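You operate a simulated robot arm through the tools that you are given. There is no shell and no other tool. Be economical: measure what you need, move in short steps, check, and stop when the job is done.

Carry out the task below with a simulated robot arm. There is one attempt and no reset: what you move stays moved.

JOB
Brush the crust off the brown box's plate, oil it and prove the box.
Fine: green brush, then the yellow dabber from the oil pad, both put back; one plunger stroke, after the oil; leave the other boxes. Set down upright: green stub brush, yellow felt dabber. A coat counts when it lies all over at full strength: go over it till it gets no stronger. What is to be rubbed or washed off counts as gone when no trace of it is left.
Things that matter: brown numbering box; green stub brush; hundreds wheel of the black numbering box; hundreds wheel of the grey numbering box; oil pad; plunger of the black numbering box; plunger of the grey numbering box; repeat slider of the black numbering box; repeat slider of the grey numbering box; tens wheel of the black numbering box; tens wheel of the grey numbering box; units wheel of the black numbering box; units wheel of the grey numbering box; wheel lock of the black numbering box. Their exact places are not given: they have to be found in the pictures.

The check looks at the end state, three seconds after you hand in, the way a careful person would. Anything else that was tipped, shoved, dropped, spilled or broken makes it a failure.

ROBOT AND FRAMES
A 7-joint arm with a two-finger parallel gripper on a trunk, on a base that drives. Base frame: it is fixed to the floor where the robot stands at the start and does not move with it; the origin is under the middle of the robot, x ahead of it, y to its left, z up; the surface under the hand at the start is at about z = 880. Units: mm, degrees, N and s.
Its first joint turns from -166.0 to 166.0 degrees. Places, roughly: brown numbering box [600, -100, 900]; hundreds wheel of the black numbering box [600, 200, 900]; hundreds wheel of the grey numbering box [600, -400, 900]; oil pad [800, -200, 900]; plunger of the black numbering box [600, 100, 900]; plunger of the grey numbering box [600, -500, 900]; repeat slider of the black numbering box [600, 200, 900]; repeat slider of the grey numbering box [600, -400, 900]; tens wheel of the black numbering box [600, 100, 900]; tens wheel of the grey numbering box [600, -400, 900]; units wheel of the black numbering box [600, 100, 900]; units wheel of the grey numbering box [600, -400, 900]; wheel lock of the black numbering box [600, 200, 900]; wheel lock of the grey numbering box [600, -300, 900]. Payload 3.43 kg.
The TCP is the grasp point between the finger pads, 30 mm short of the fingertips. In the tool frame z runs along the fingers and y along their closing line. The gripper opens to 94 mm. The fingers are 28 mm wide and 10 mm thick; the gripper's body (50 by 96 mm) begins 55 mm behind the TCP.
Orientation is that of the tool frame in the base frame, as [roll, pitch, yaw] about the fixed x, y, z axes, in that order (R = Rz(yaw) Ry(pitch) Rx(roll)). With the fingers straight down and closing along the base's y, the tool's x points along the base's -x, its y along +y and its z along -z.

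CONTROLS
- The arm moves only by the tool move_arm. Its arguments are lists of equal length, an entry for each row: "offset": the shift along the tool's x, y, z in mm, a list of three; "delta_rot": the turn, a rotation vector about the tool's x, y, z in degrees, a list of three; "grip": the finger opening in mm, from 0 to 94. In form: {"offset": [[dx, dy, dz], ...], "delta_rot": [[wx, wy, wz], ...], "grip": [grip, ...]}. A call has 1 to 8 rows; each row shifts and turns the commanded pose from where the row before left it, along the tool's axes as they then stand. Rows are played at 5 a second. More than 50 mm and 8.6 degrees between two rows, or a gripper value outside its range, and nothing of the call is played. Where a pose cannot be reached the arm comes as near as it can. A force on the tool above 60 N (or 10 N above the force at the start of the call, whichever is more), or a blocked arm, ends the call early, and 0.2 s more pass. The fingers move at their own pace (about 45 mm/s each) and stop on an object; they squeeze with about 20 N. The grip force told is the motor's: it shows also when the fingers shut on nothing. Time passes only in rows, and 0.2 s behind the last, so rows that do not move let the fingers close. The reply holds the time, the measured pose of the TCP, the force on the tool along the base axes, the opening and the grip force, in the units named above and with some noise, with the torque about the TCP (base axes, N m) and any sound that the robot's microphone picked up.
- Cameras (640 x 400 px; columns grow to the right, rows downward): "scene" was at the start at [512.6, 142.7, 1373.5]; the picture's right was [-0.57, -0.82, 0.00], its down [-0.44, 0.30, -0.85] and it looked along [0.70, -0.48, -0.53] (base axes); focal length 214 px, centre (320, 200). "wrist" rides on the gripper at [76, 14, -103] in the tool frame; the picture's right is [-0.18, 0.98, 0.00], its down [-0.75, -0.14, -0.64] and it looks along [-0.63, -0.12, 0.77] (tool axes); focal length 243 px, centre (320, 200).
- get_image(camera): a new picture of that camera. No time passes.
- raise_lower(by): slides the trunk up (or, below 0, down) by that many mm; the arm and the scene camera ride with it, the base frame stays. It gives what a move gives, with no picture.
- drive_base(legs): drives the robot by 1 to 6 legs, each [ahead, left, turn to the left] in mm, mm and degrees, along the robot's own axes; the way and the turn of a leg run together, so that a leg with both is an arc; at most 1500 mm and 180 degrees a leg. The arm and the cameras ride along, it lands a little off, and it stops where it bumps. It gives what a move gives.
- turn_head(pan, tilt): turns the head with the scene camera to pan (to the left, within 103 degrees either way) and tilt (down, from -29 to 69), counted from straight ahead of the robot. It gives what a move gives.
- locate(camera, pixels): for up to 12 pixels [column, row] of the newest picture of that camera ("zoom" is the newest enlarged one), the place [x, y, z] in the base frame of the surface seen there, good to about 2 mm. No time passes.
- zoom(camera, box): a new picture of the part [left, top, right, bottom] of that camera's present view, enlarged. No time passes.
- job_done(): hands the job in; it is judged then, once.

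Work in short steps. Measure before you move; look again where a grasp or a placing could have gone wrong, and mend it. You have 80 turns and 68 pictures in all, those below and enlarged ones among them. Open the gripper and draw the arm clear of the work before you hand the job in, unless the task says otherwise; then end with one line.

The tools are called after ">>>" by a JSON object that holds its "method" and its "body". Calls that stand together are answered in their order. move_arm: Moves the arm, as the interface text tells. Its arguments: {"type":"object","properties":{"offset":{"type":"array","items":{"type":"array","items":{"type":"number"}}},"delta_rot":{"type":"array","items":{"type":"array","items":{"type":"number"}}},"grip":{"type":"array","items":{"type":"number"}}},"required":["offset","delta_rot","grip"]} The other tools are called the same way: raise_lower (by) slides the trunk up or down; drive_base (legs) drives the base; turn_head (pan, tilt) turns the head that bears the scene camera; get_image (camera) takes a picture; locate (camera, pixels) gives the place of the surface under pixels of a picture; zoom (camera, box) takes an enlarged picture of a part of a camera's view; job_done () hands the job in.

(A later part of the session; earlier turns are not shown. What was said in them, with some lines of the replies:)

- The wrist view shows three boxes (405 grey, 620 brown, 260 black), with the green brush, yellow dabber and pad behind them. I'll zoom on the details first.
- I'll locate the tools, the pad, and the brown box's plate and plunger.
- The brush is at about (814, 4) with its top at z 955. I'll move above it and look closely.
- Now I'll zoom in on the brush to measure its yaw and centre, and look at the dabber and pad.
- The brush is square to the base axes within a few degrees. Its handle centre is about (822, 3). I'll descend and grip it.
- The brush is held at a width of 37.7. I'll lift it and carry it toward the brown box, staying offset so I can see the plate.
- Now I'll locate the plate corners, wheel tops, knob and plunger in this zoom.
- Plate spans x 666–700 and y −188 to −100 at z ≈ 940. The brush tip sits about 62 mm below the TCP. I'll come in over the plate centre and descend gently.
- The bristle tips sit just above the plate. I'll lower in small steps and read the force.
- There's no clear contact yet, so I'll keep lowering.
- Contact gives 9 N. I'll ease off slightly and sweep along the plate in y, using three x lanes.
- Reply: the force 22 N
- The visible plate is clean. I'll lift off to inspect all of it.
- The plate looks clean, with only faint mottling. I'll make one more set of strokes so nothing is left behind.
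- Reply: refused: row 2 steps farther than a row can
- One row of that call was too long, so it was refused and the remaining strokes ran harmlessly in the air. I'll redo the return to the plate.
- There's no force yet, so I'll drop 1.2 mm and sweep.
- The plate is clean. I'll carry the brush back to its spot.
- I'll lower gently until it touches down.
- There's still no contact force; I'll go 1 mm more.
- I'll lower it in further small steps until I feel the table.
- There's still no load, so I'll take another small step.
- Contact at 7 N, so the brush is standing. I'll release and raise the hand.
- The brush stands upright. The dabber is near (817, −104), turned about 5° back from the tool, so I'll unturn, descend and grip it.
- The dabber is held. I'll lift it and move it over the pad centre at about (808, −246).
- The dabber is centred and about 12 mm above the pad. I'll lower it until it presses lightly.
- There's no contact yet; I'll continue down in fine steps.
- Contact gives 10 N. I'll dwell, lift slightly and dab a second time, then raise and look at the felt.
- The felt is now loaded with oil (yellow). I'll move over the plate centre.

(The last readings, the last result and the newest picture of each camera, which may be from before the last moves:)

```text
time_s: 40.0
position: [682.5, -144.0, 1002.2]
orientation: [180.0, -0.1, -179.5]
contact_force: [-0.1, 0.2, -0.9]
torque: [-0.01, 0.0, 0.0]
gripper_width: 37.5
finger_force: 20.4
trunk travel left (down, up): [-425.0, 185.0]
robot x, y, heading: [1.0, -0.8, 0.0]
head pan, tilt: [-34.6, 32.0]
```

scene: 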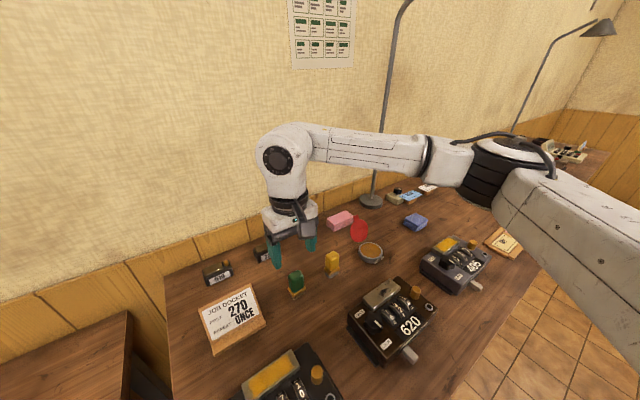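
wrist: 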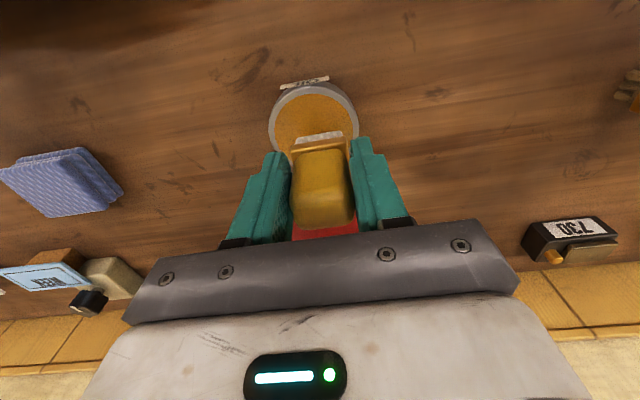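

>>> {"method": "move_arm", "body": {"offset": [[0, 0, 1], [0, 0, 0]], "delta_rot": [[0, 0, 0], [0, 0, 0]], "grip": [26, 26]}}

>>> {"method": "zoom", "body": {"camera": "scene", "box": [360, 260, 430, 315]}}

```text
time_s: 40.6
position: [682.3, -144.9, 1000.2]
orientation: [180.0, 0.0, -179.5]
contact_force: [0.4, 0.5, -1.4]
torque: [0.03, 0.01, 0.01]
gripper_width: 37.8
finger_force: 20.0
trunk travel left (down, up): [-425.0, 185.0]
robot x, y, heading: [-0.3, 0.4, -0.0]
head pan, tilt: [-34.6, 32.0]
```

```text
7.27 times, centred on (395, 288) of scene
```

zoom: 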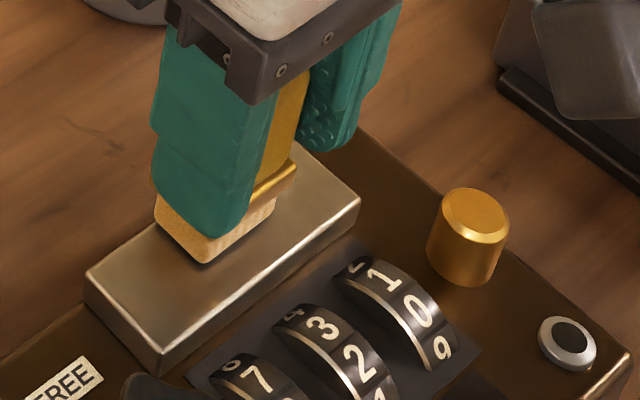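

The felt is about to touch. I'll press in and sweep along y.

>>> {"method": "move_arm", "body": {"offset": [[0, 0, 1.3], [0, -15, 0], [0, -13, 0], [0, 0, 0], [0, 14, 0], [0, 14, 0], [0, 14, 0], [0, 14, 0]], "delta_rot": [[0, 0, 0], [0, 0, 0], [0, 0, 0], [0, 0, 0], [0, 0, 0], [0, 0, 0], [0, 0, 0], [0, 0, 0]], "grip": [26, 26, 26, 26, 26, 26, 26, 26]}}

>>> {"method": "zoom", "body": {"camera": "scene", "box": [360, 260, 430, 315]}}

```text
time_s: 42.4
position: [683.4, -116.1, 998.5]
orientation: [-180.0, 0.0, -179.5]
contact_force: [0.5, -6.9, 16.6]
torque: [-0.06, -0.15, -0.07]
gripper_width: 37.7
finger_force: 20.0
trunk travel left (down, up): [-425.0, 185.0]
robot x, y, heading: [-0.6, 2.4, -0.2]
head pan, tilt: [-34.6, 32.0]
```

```text
7.27 times, centred on (395, 288) of scene
```

zoom: 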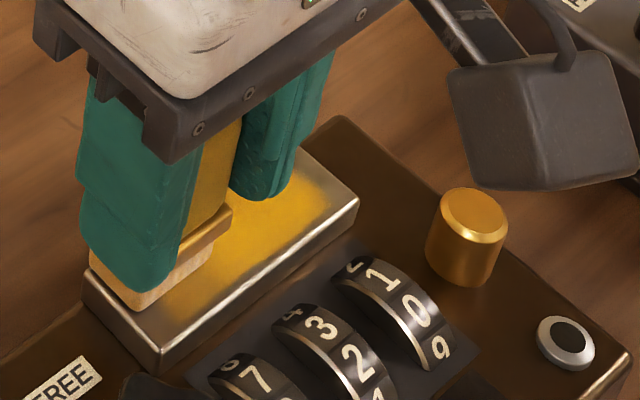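

The oil is going on. I'll go over the front lane (toward the wheels), then the back lane.

>>> {"method": "move_arm", "body": {"offset": [[0, 3, 0], [7, 0, 0], [0, -16, 0], [0, -16, 0], [0, -16, 0], [0, -16, 0], [-14, 0, 0], [0, 16, 0]], "delta_rot": [[0, 0, 0], [0, 0, 0], [0, 0, 0], [0, 0, 0], [0, 0, 0], [0, 0, 0], [0, 0, 0], [0, 0, 0]], "grip": [26, 26, 26, 26, 26, 26, 26, 26]}}

>>> {"method": "move_arm", "body": {"offset": [[0, 16, 0], [0, 16, 0], [0, 16, 0], [0, 0, -40], [-20, 0, -40], [-20, 20, 0], [0, 20, 0]], "delta_rot": [[0, 0, 0], [0, 0, 0], [0, 0, 0], [0, 0, 0], [0, 0, 0], [0, 0, 0], [0, 0, 0]], "grip": [26, 26, 26, 26, 26, 26, 26]}}

>>> {"method": "zoom", "body": {"camera": "scene", "box": [360, 260, 430, 315]}}

```text
time_s: 44.2
position: [690.1, -161.2, 998.3]
orientation: [180.0, 0.1, -179.5]
contact_force: [0.3, -0.1, 1.0]
torque: [-0.04, -0.01, 0.0]
gripper_width: 37.6
finger_force: 20.1
trunk travel left (down, up): [-425.0, 185.0]
robot x, y, heading: [-0.1, -0.2, -0.0]
head pan, tilt: [-34.6, 32.0]
```

```text
time_s: 45.8
position: [728.7, -72.7, 1079.0]
orientation: [-179.9, 0.0, -179.5]
contact_force: [0.0, 0.5, -0.5]
torque: [0.0, -0.01, -0.04]
gripper_width: 37.7
finger_force: 20.2
trunk travel left (down, up): [-425.0, 185.0]
robot x, y, heading: [1.7, -0.9, 0.1]
head pan, tilt: [-34.6, 32.0]
```

```text
7.27 times, centred on (395, 288) of scene
```

zoom: 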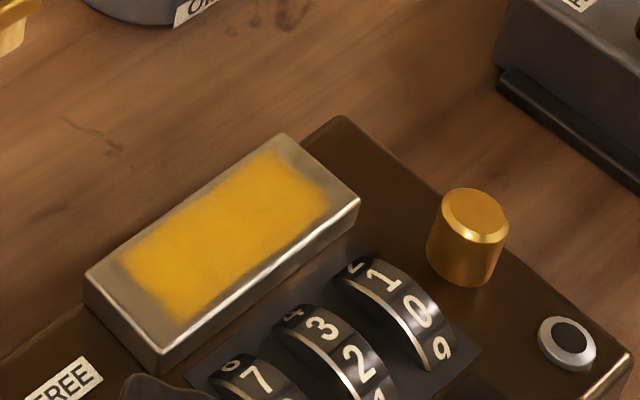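

Coat covers most of the plate. I'll compare it with a neighbouring oiled plate to see how far a full coat reaches.

>>> {"method": "zoom", "body": {"camera": "scene", "box": [420, 225, 490, 280]}}

>>> {"method": "zoom", "body": {"camera": "scene", "box": [235, 340, 325, 400]}}

>>> {"method": "zoom", "body": {"camera": "wrist", "box": [160, 0, 320, 120]}}

```text
7.27 times, centred on (455, 252) of scene
```

zoom: 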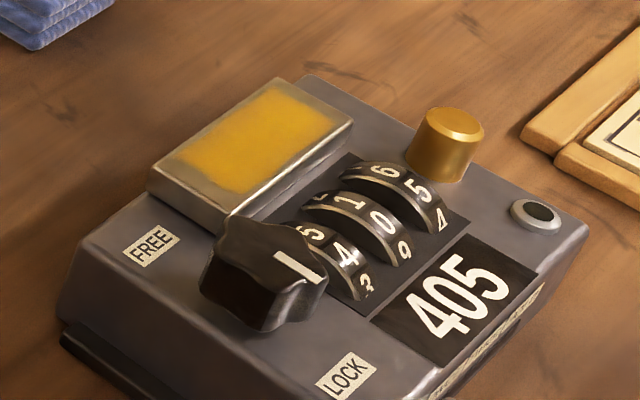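

```text
6.67 times, centred on (280, 370) of scene
```

zoom: 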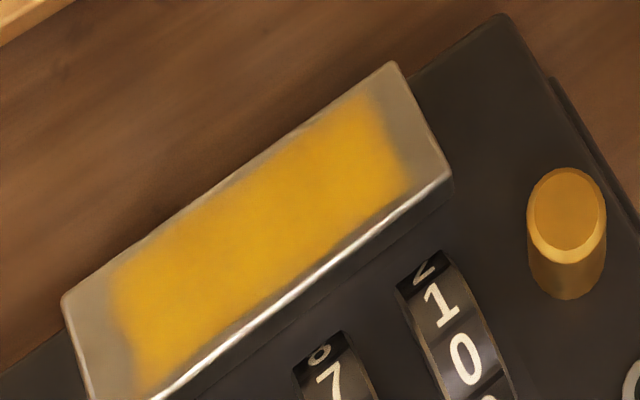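

```text
3.33 times, centred on (240, 60) of wrist
```

zoom: 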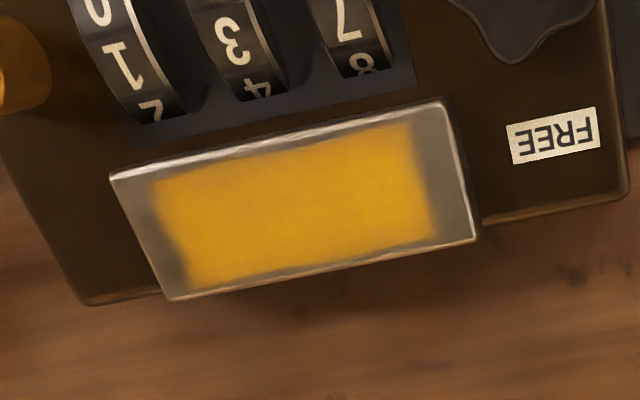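

The oiled zone matches the neighbours' plates. I'll make another full pass, a bit firmer and wider, so it reaches full strength.

>>> {"method": "move_arm", "body": {"offset": [[20, -20, 0], [20, -23, 40], [0, 0, 35], [0, 0, 5.6], [0, -16, 0], [0, -16, 0], [0, -16, 0], [0, -16, 0]], "delta_rot": [[0, 0, 0], [0, 0, 0], [0, 0, 0], [0, 0, 0], [0, 0, 0], [0, 0, 0], [0, 0, 0], [0, 0, 0]], "grip": [26, 26, 26, 26, 26, 26, 26, 26]}}

```text
refused: row 2 steps farther than a row can; nothing moved
```

That row was 50.3 mm, so I'll split it.

>>> {"method": "move_arm", "body": {"offset": [[20, -23, 20], [20, -20, 20], [0, 0, 35], [0, 0, 5.6], [0, -16, 0], [0, -16, 0], [0, -16, 0], [0, -16, 0]], "delta_rot": [[0, 0, 0], [0, 0, 0], [0, 0, 0], [0, 0, 0], [0, 0, 0], [0, 0, 0], [0, 0, 0], [0, 0, 0]], "grip": [26, 26, 26, 26, 26, 26, 26, 26]}}

```text
time_s: 47.6
position: [690.7, -181.3, 999.2]
orientation: [-180.0, -0.1, -179.4]
contact_force: [-0.3, 1.9, 9.8]
torque: [0.09, -0.06, 0.04]
gripper_width: 37.7
finger_force: 19.5
trunk travel left (down, up): [-425.0, 185.0]
robot x, y, heading: [0.8, 1.9, 0.2]
head pan, tilt: [-34.6, 32.0]
```

Good, 10 N contact. I'll continue through the middle and front lanes.

>>> {"method": "move_arm", "body": {"offset": [[6, 0, 0], [0, 16, 0], [0, 16, 0], [0, 16, 0], [0, 18, 0], [7, 0, 0], [0, -16, 0], [0, -16, 0]], "delta_rot": [[0, 0, 0], [0, 0, 0], [0, 0, 0], [0, 0, 0], [0, 0, 0], [0, 0, 0], [0, 0, 0], [0, 0, 0]], "grip": [26, 26, 26, 26, 26, 26, 26, 26]}}

>>> {"method": "move_arm", "body": {"offset": [[0, -16, 0], [0, -18, 0], [-7, 0, 0], [0, 0, -40], [-20, 25, -35], [-27, 40, 0], [0, 45, 0]], "delta_rot": [[0, 0, 0], [0, 0, 0], [0, 0, 0], [0, 0, 0], [0, 0, 0], [0, 0, 0], [0, 0, 0]], "grip": [26, 26, 26, 26, 26, 26, 26]}}

>>> {"method": "zoom", "body": {"camera": "scene", "box": [360, 260, 430, 315]}}

>>> {"method": "zoom", "body": {"camera": "wrist", "box": [160, 0, 320, 120]}}

```text
time_s: 49.4
position: [675.7, -145.9, 998.4]
orientation: [-180.0, -0.1, -179.5]
contact_force: [-0.1, 2.3, 7.3]
torque: [0.04, -0.12, 0.05]
gripper_width: 37.7
finger_force: 20.1
trunk travel left (down, up): [-425.0, 185.0]
robot x, y, heading: [-1.4, 1.4, -0.1]
head pan, tilt: [-34.6, 32.0]
```

```text
time_s: 51.0
position: [731.3, -72.9, 1072.9]
orientation: [180.0, -0.1, -179.5]
contact_force: [-1.0, -1.1, -0.6]
torque: [-0.02, -0.02, -0.02]
gripper_width: 37.4
finger_force: 19.9
trunk travel left (down, up): [-425.0, 185.0]
robot x, y, heading: [1.5, -1.8, -0.3]
head pan, tilt: [-34.6, 32.0]
```

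```text
7.27 times, centred on (395, 288) of scene
```

zoom: 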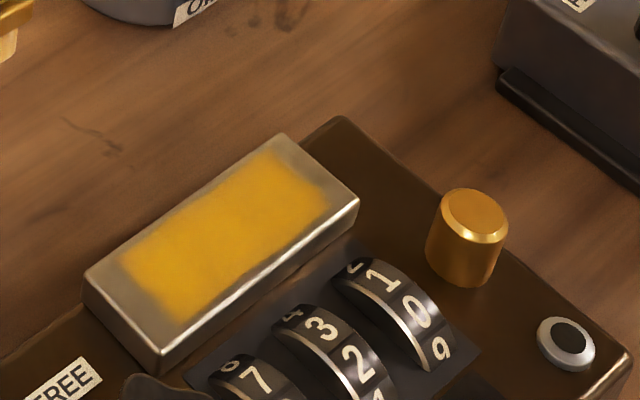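

```text
3.33 times, centred on (240, 60) of wrist
```

zoom: 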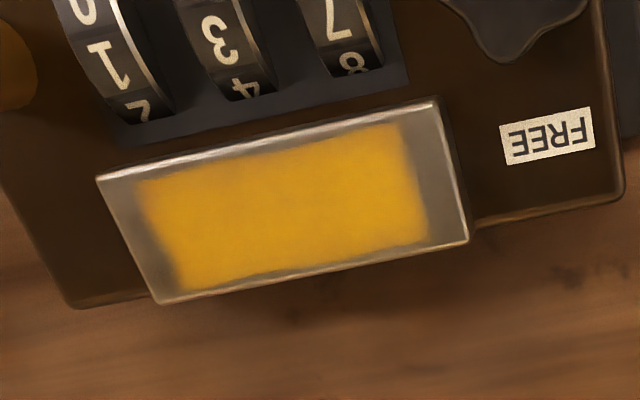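

The second pass changed nothing, so the coat is saturated and uniform. I'll return the dabber to (817.6, −105).

>>> {"method": "move_arm", "body": {"offset": [[-43, -16, 0], [-43, -16, 0], [0, 0, 40], [0, 0, 45], [0, 0, 40], [0, 0, 4], [0, 0, 0]], "delta_rot": [[0, 0, 0], [0, 0, 0], [0, 0, 0], [0, 0, 0], [0, 0, 0], [0, 0, 0], [0, 0, 0]], "grip": [26, 26, 26, 26, 26, 26, 26]}}

>>> {"method": "move_arm", "body": {"offset": [[0, 0, 1], [0, 0, 0]], "delta_rot": [[0, 0, 0], [0, 0, 0]], "grip": [26, 26]}}

```text
time_s: 52.6
position: [816.9, -99.9, 942.7]
orientation: [180.0, 0.0, -179.5]
contact_force: [0.7, -0.2, -1.5]
torque: [-0.01, -0.01, -0.01]
gripper_width: 37.5
finger_force: 20.0
trunk travel left (down, up): [-425.0, 185.0]
robot x, y, heading: [0.9, -0.3, -0.1]
head pan, tilt: [-34.6, 32.0]
```

```text
time_s: 53.2
position: [817.0, -100.5, 943.9]
orientation: [-180.0, 0.1, -179.5]
contact_force: [0.2, -0.3, -0.2]
torque: [-0.02, 0.0, 0.01]
gripper_width: 37.8
finger_force: 20.0
trunk travel left (down, up): [-425.0, 185.0]
robot x, y, heading: [-0.9, -2.8, 0.1]
head pan, tilt: [-34.6, 32.0]
```

I'll correct y by −4 and lower until contact.

>>> {"method": "move_arm", "body": {"offset": [[0, -4, 1], [0, 0, 0]], "delta_rot": [[0, 0, 0], [0, 0, 0]], "grip": [26, 26]}}

>>> {"method": "move_arm", "body": {"offset": [[0, 0, 1], [0, 0, 0]], "delta_rot": [[0, 0, 0], [0, 0, 0]], "grip": [26, 26]}}

```text
time_s: 53.8
position: [816.9, -105.3, 942.5]
orientation: [-179.9, 0.0, -179.5]
contact_force: [0.5, 0.2, -0.3]
torque: [-0.02, 0.02, 0.02]
gripper_width: 37.4
finger_force: 20.7
trunk travel left (down, up): [-425.0, 185.0]
robot x, y, heading: [0.9, -4.9, -0.0]
head pan, tilt: [-34.6, 32.0]
```

```text
time_s: 54.4
position: [817.5, -105.7, 941.2]
orientation: [-179.9, 0.0, -179.5]
contact_force: [0.2, 0.3, -0.6]
torque: [0.01, -0.03, -0.01]
gripper_width: 37.7
finger_force: 19.8
trunk travel left (down, up): [-425.0, 185.0]
robot x, y, heading: [3.2, -1.4, -0.1]
head pan, tilt: [-34.6, 32.0]
```

There's no contact yet; I'll continue.

>>> {"method": "move_arm", "body": {"offset": [[0, 0, 0.8], [0, 0, 0]], "delta_rot": [[0, 0, 0], [0, 0, 0]], "grip": [26, 26]}}

>>> {"method": "zoom", "body": {"camera": "scene", "box": [312, 250, 352, 285]}}

```text
time_s: 55.0
position: [816.6, -106.8, 941.0]
orientation: [180.0, 0.1, -179.5]
contact_force: [0.0, 0.6, 1.8]
torque: [-0.01, -0.01, 0.01]
gripper_width: 37.5
finger_force: 20.3
trunk travel left (down, up): [-425.0, 185.0]
robot x, y, heading: [-1.0, 0.4, 0.1]
head pan, tilt: [-34.6, 32.0]
```

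```text
11.43 times, centred on (332, 268) of scene
```

zoom: 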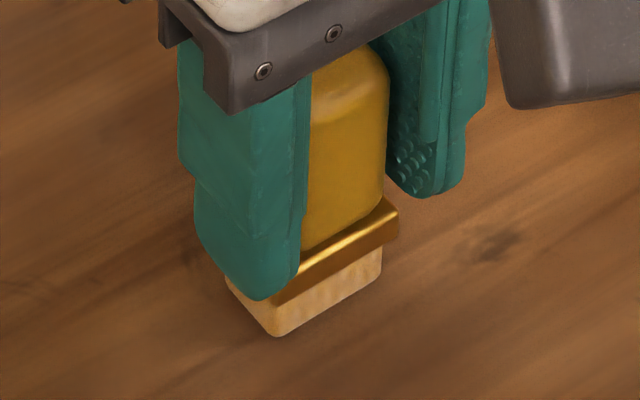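

The felt rests on the table. I'll release, rise, and close the fingers while moving toward the plunger.

>>> {"method": "move_arm", "body": {"offset": [[0, 0, 0], [0, 0, 0], [0, 0, 0], [0, 0, -40], [0, 0, -45], [0, 0, -40], [0, 0, 0]], "delta_rot": [[0, 0, 0], [0, 0, 0], [0, 0, 0], [0, 0, 0], [0, 0, 0], [0, 0, 0], [0, 0, 0]], "grip": [45, 70, 70, 70, 70, 70, 70]}}

>>> {"method": "move_arm", "body": {"offset": [[40, -20, 0], [40, -20, 0], [40, -20, 0], [40, -20, 0], [40, -10, 0], [30, 0, 0], [0, 0, 0]], "delta_rot": [[0, 0, 0], [0, 0, 0], [0, 0, 0], [0, 0, 0], [0, 0, 0], [0, 0, 0], [0, 0, 0]], "grip": [0, 0, 0, 0, 0, 0, 0]}}

>>> {"method": "get_image", "body": {"camera": "wrist"}}

>>> {"method": "zoom", "body": {"camera": "scene", "box": [270, 235, 440, 345]}}

```text
time_s: 56.6
position: [814.8, -105.9, 1067.5]
orientation: [179.9, 0.1, -179.5]
contact_force: [0.3, -0.5, -0.8]
torque: [-0.03, -0.04, -0.02]
gripper_width: 70.0
finger_force: 0.1
trunk travel left (down, up): [-425.0, 185.0]
robot x, y, heading: [-0.4, -2.3, -0.0]
head pan, tilt: [-34.6, 32.0]
```

```text
time_s: 58.2
position: [586.9, -197.2, 1065.8]
orientation: [180.0, 0.0, -179.5]
contact_force: [-0.2, 0.1, -0.1]
torque: [-0.01, -0.01, 0.01]
gripper_width: 0.0
finger_force: 19.4
trunk travel left (down, up): [-425.0, 185.0]
robot x, y, heading: [2.2, 0.3, 0.1]
head pan, tilt: [-34.6, 32.0]
```

```text
27 pictures are left
```

wrist: 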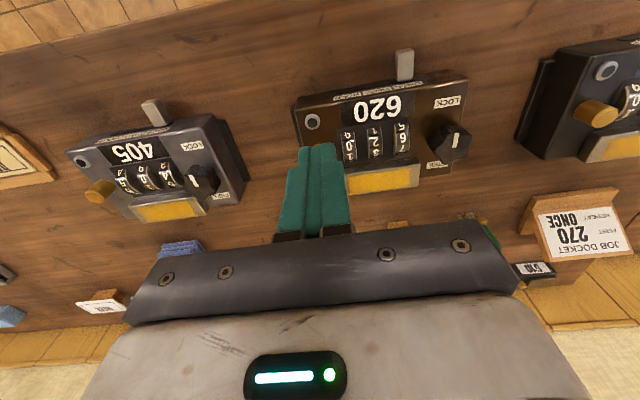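

```text
3.64 times, centred on (355, 290) of scene
```

zoom: 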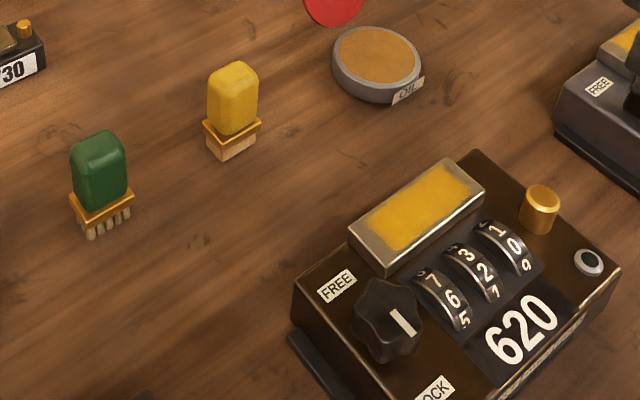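

Both tools stand upright. I'll locate the plunger's cap accurately.

>>> {"method": "locate", "body": {"camera": "zoom", "pixels": [[542, 194], [528, 192], [556, 196], [542, 204], [542, 187], [538, 230], [505, 243]]}}

```text
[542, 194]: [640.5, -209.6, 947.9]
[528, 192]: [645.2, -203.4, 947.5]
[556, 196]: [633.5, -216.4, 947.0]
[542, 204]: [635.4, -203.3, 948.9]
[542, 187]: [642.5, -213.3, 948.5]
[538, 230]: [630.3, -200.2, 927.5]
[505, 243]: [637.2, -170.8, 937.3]
```

Plunger cap centre is (640, −209) at z 948. I'll move above it, with the fingertips 10 mm clear.

>>> {"method": "move_arm", "body": {"offset": [[-27, -6, 0], [-27, -6, 0], [0, 0, 40], [0, 0, 36], [0, 0, 0]], "delta_rot": [[0, 0, 0], [0, 0, 0], [0, 0, 0], [0, 0, 0], [0, 0, 0]], "grip": [0, 0, 0, 0, 0]}}

>>> {"method": "zoom", "body": {"camera": "scene", "box": [370, 265, 440, 325]}}

>>> {"method": "zoom", "body": {"camera": "wrist", "box": [260, 80, 420, 200]}}

```text
time_s: 59.4
position: [642.4, -207.4, 988.9]
orientation: [180.0, -0.1, -179.4]
contact_force: [-0.1, 0.1, -0.1]
torque: [0.0, 0.01, 0.04]
gripper_width: 0.4
finger_force: 20.1
trunk travel left (down, up): [-425.0, 185.0]
robot x, y, heading: [0.5, -0.0, -0.1]
head pan, tilt: [-34.6, 32.0]
```

```text
6.67 times, centred on (405, 295) of scene
```

zoom: 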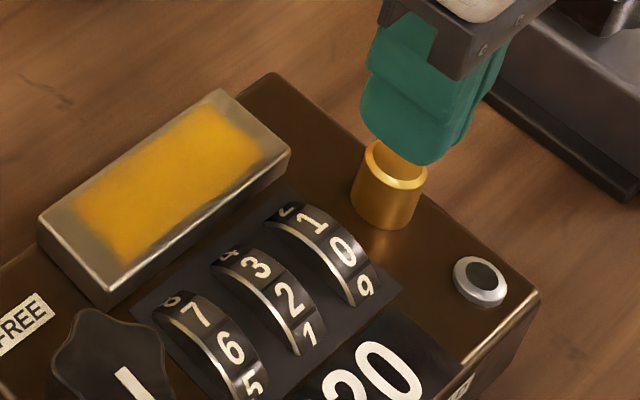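

```text
3.33 times, centred on (340, 140) of wrist
```

zoom: 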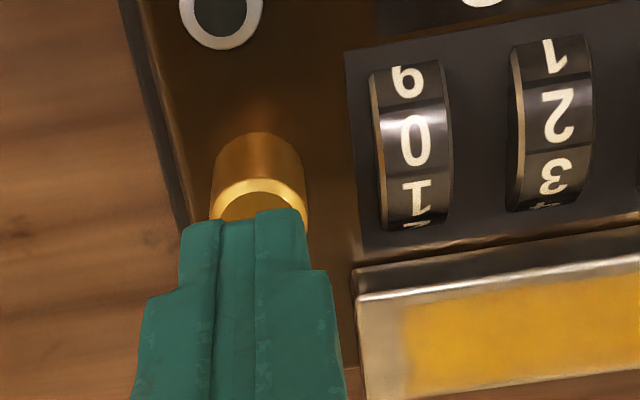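

I'm aligned over the plunger. I'll press down steadily, only downward, watching force and sound.

>>> {"method": "move_arm", "body": {"offset": [[2, -1, 8], [0, 0, 2], [0, 0, 2], [0, 0, 2], [0, 0, 2], [0, 0, 0]], "delta_rot": [[0, 0, 0], [0, 0, 0], [0, 0, 0], [0, 0, 0], [0, 0, 0], [0, 0, 0]], "grip": [0, 0, 0, 0, 0, 0]}}

```text
time_s: 60.8
position: [639.7, -209.9, 974.1]
orientation: [180.0, 0.1, -179.5]
contact_force: [1.4, 1.2, 3.1]
torque: [0.06, 0.01, -0.01]
gripper_width: 0.0
finger_force: 20.4
trunk travel left (down, up): [-425.0, 185.0]
robot x, y, heading: [1.6, 0.9, -0.0]
head pan, tilt: [-34.6, 32.0]
```

In contact with the spring (about 3 N). I'll continue down.

>>> {"method": "move_arm", "body": {"offset": [[0, 0, 2], [0, 0, 2], [0, 0, 1], [0, 0, 0]], "delta_rot": [[0, 0, 0], [0, 0, 0], [0, 0, 0], [0, 0, 0]], "grip": [0, 0, 0, 0]}}

```text
time_s: 61.8
position: [639.5, -210.8, 969.2]
orientation: [179.9, 0.1, -179.4]
contact_force: [0.7, -0.1, 11.4]
torque: [0.04, -0.06, 0.01]
gripper_width: 0.0
finger_force: 20.0
trunk travel left (down, up): [-425.0, 185.0]
robot x, y, heading: [0.5, -3.2, -0.1]
head pan, tilt: [-34.6, 32.0]
heard: click
```

A click was heard. I'll look before releasing.

>>> {"method": "zoom", "body": {"camera": "scene", "box": [370, 265, 440, 325]}}

```text
6.67 times, centred on (405, 295) of scene
```

zoom: 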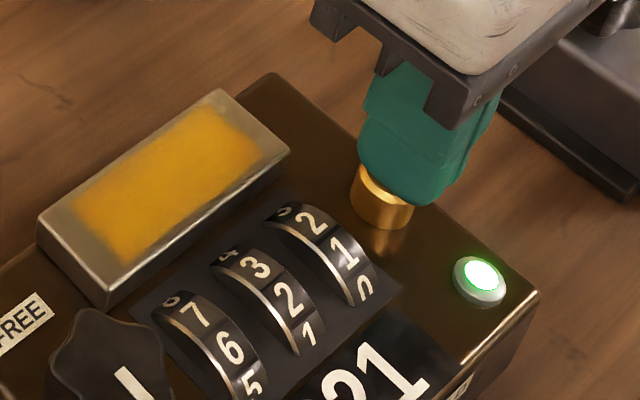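

The lamp went green and the number advanced to 621, so one stroke is registered. I'll release straight up and draw clear.

>>> {"method": "move_arm", "body": {"offset": [[0, 0, -20], [0, 0, -40], [0, 0, -45], [0, 0, -45], [40, 0, -20], [40, 0, 0], [40, 0, 0]], "delta_rot": [[0, 0, 0], [0, 0, 0], [0, 0, 0], [0, 0, 0], [0, 0, 0], [0, 0, 0], [0, 0, 0]], "grip": [0, 0, 0, 0, 40, 70, 90]}}

>>> {"method": "get_image", "body": {"camera": "scene"}}

>>> {"method": "zoom", "body": {"camera": "scene", "box": [270, 235, 450, 365]}}

```text
time_s: 63.4
position: [518.8, -209.4, 1137.7]
orientation: [180.0, 0.0, -179.4]
contact_force: [0.5, -0.2, 0.3]
torque: [0.01, 0.01, 0.0]
gripper_width: 65.9
finger_force: 0.1
trunk travel left (down, up): [-425.0, 185.0]
robot x, y, heading: [-0.3, 0.5, -0.1]
head pan, tilt: [-34.6, 32.0]
```

```text
22 pictures are left
```

scene: 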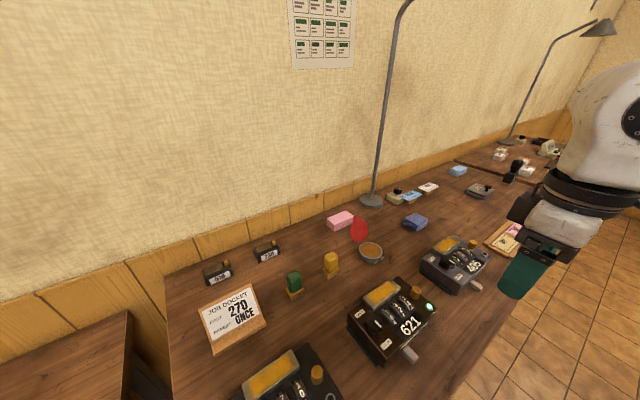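

```text
3.08 times, centred on (360, 300) of scene
```

zoom: 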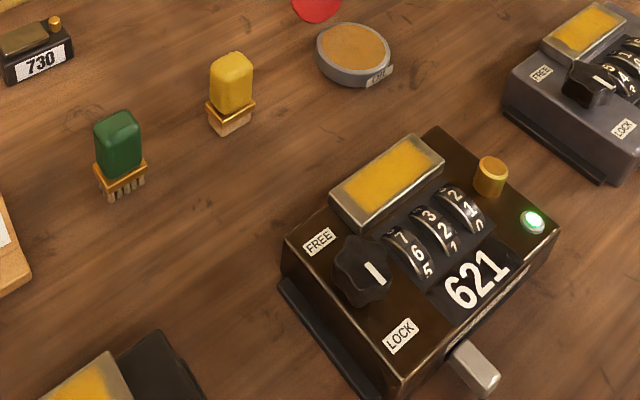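

The plate is oiled, the lamp is green at 621, the plunger is back up, both tools stand upright and the arm is clear. I'm handing in.

>>> {"method": "job_done", "body": {}}

```text
The job is handed in.
```

I brushed the crust off the brown box's plate, oiled it until the coat got no stronger, and proved the box with one plunger stroke: it went from 620 to 621 and its lamp turned green. The brush and dabber are back upright in their places, and I left the other boxes alone.
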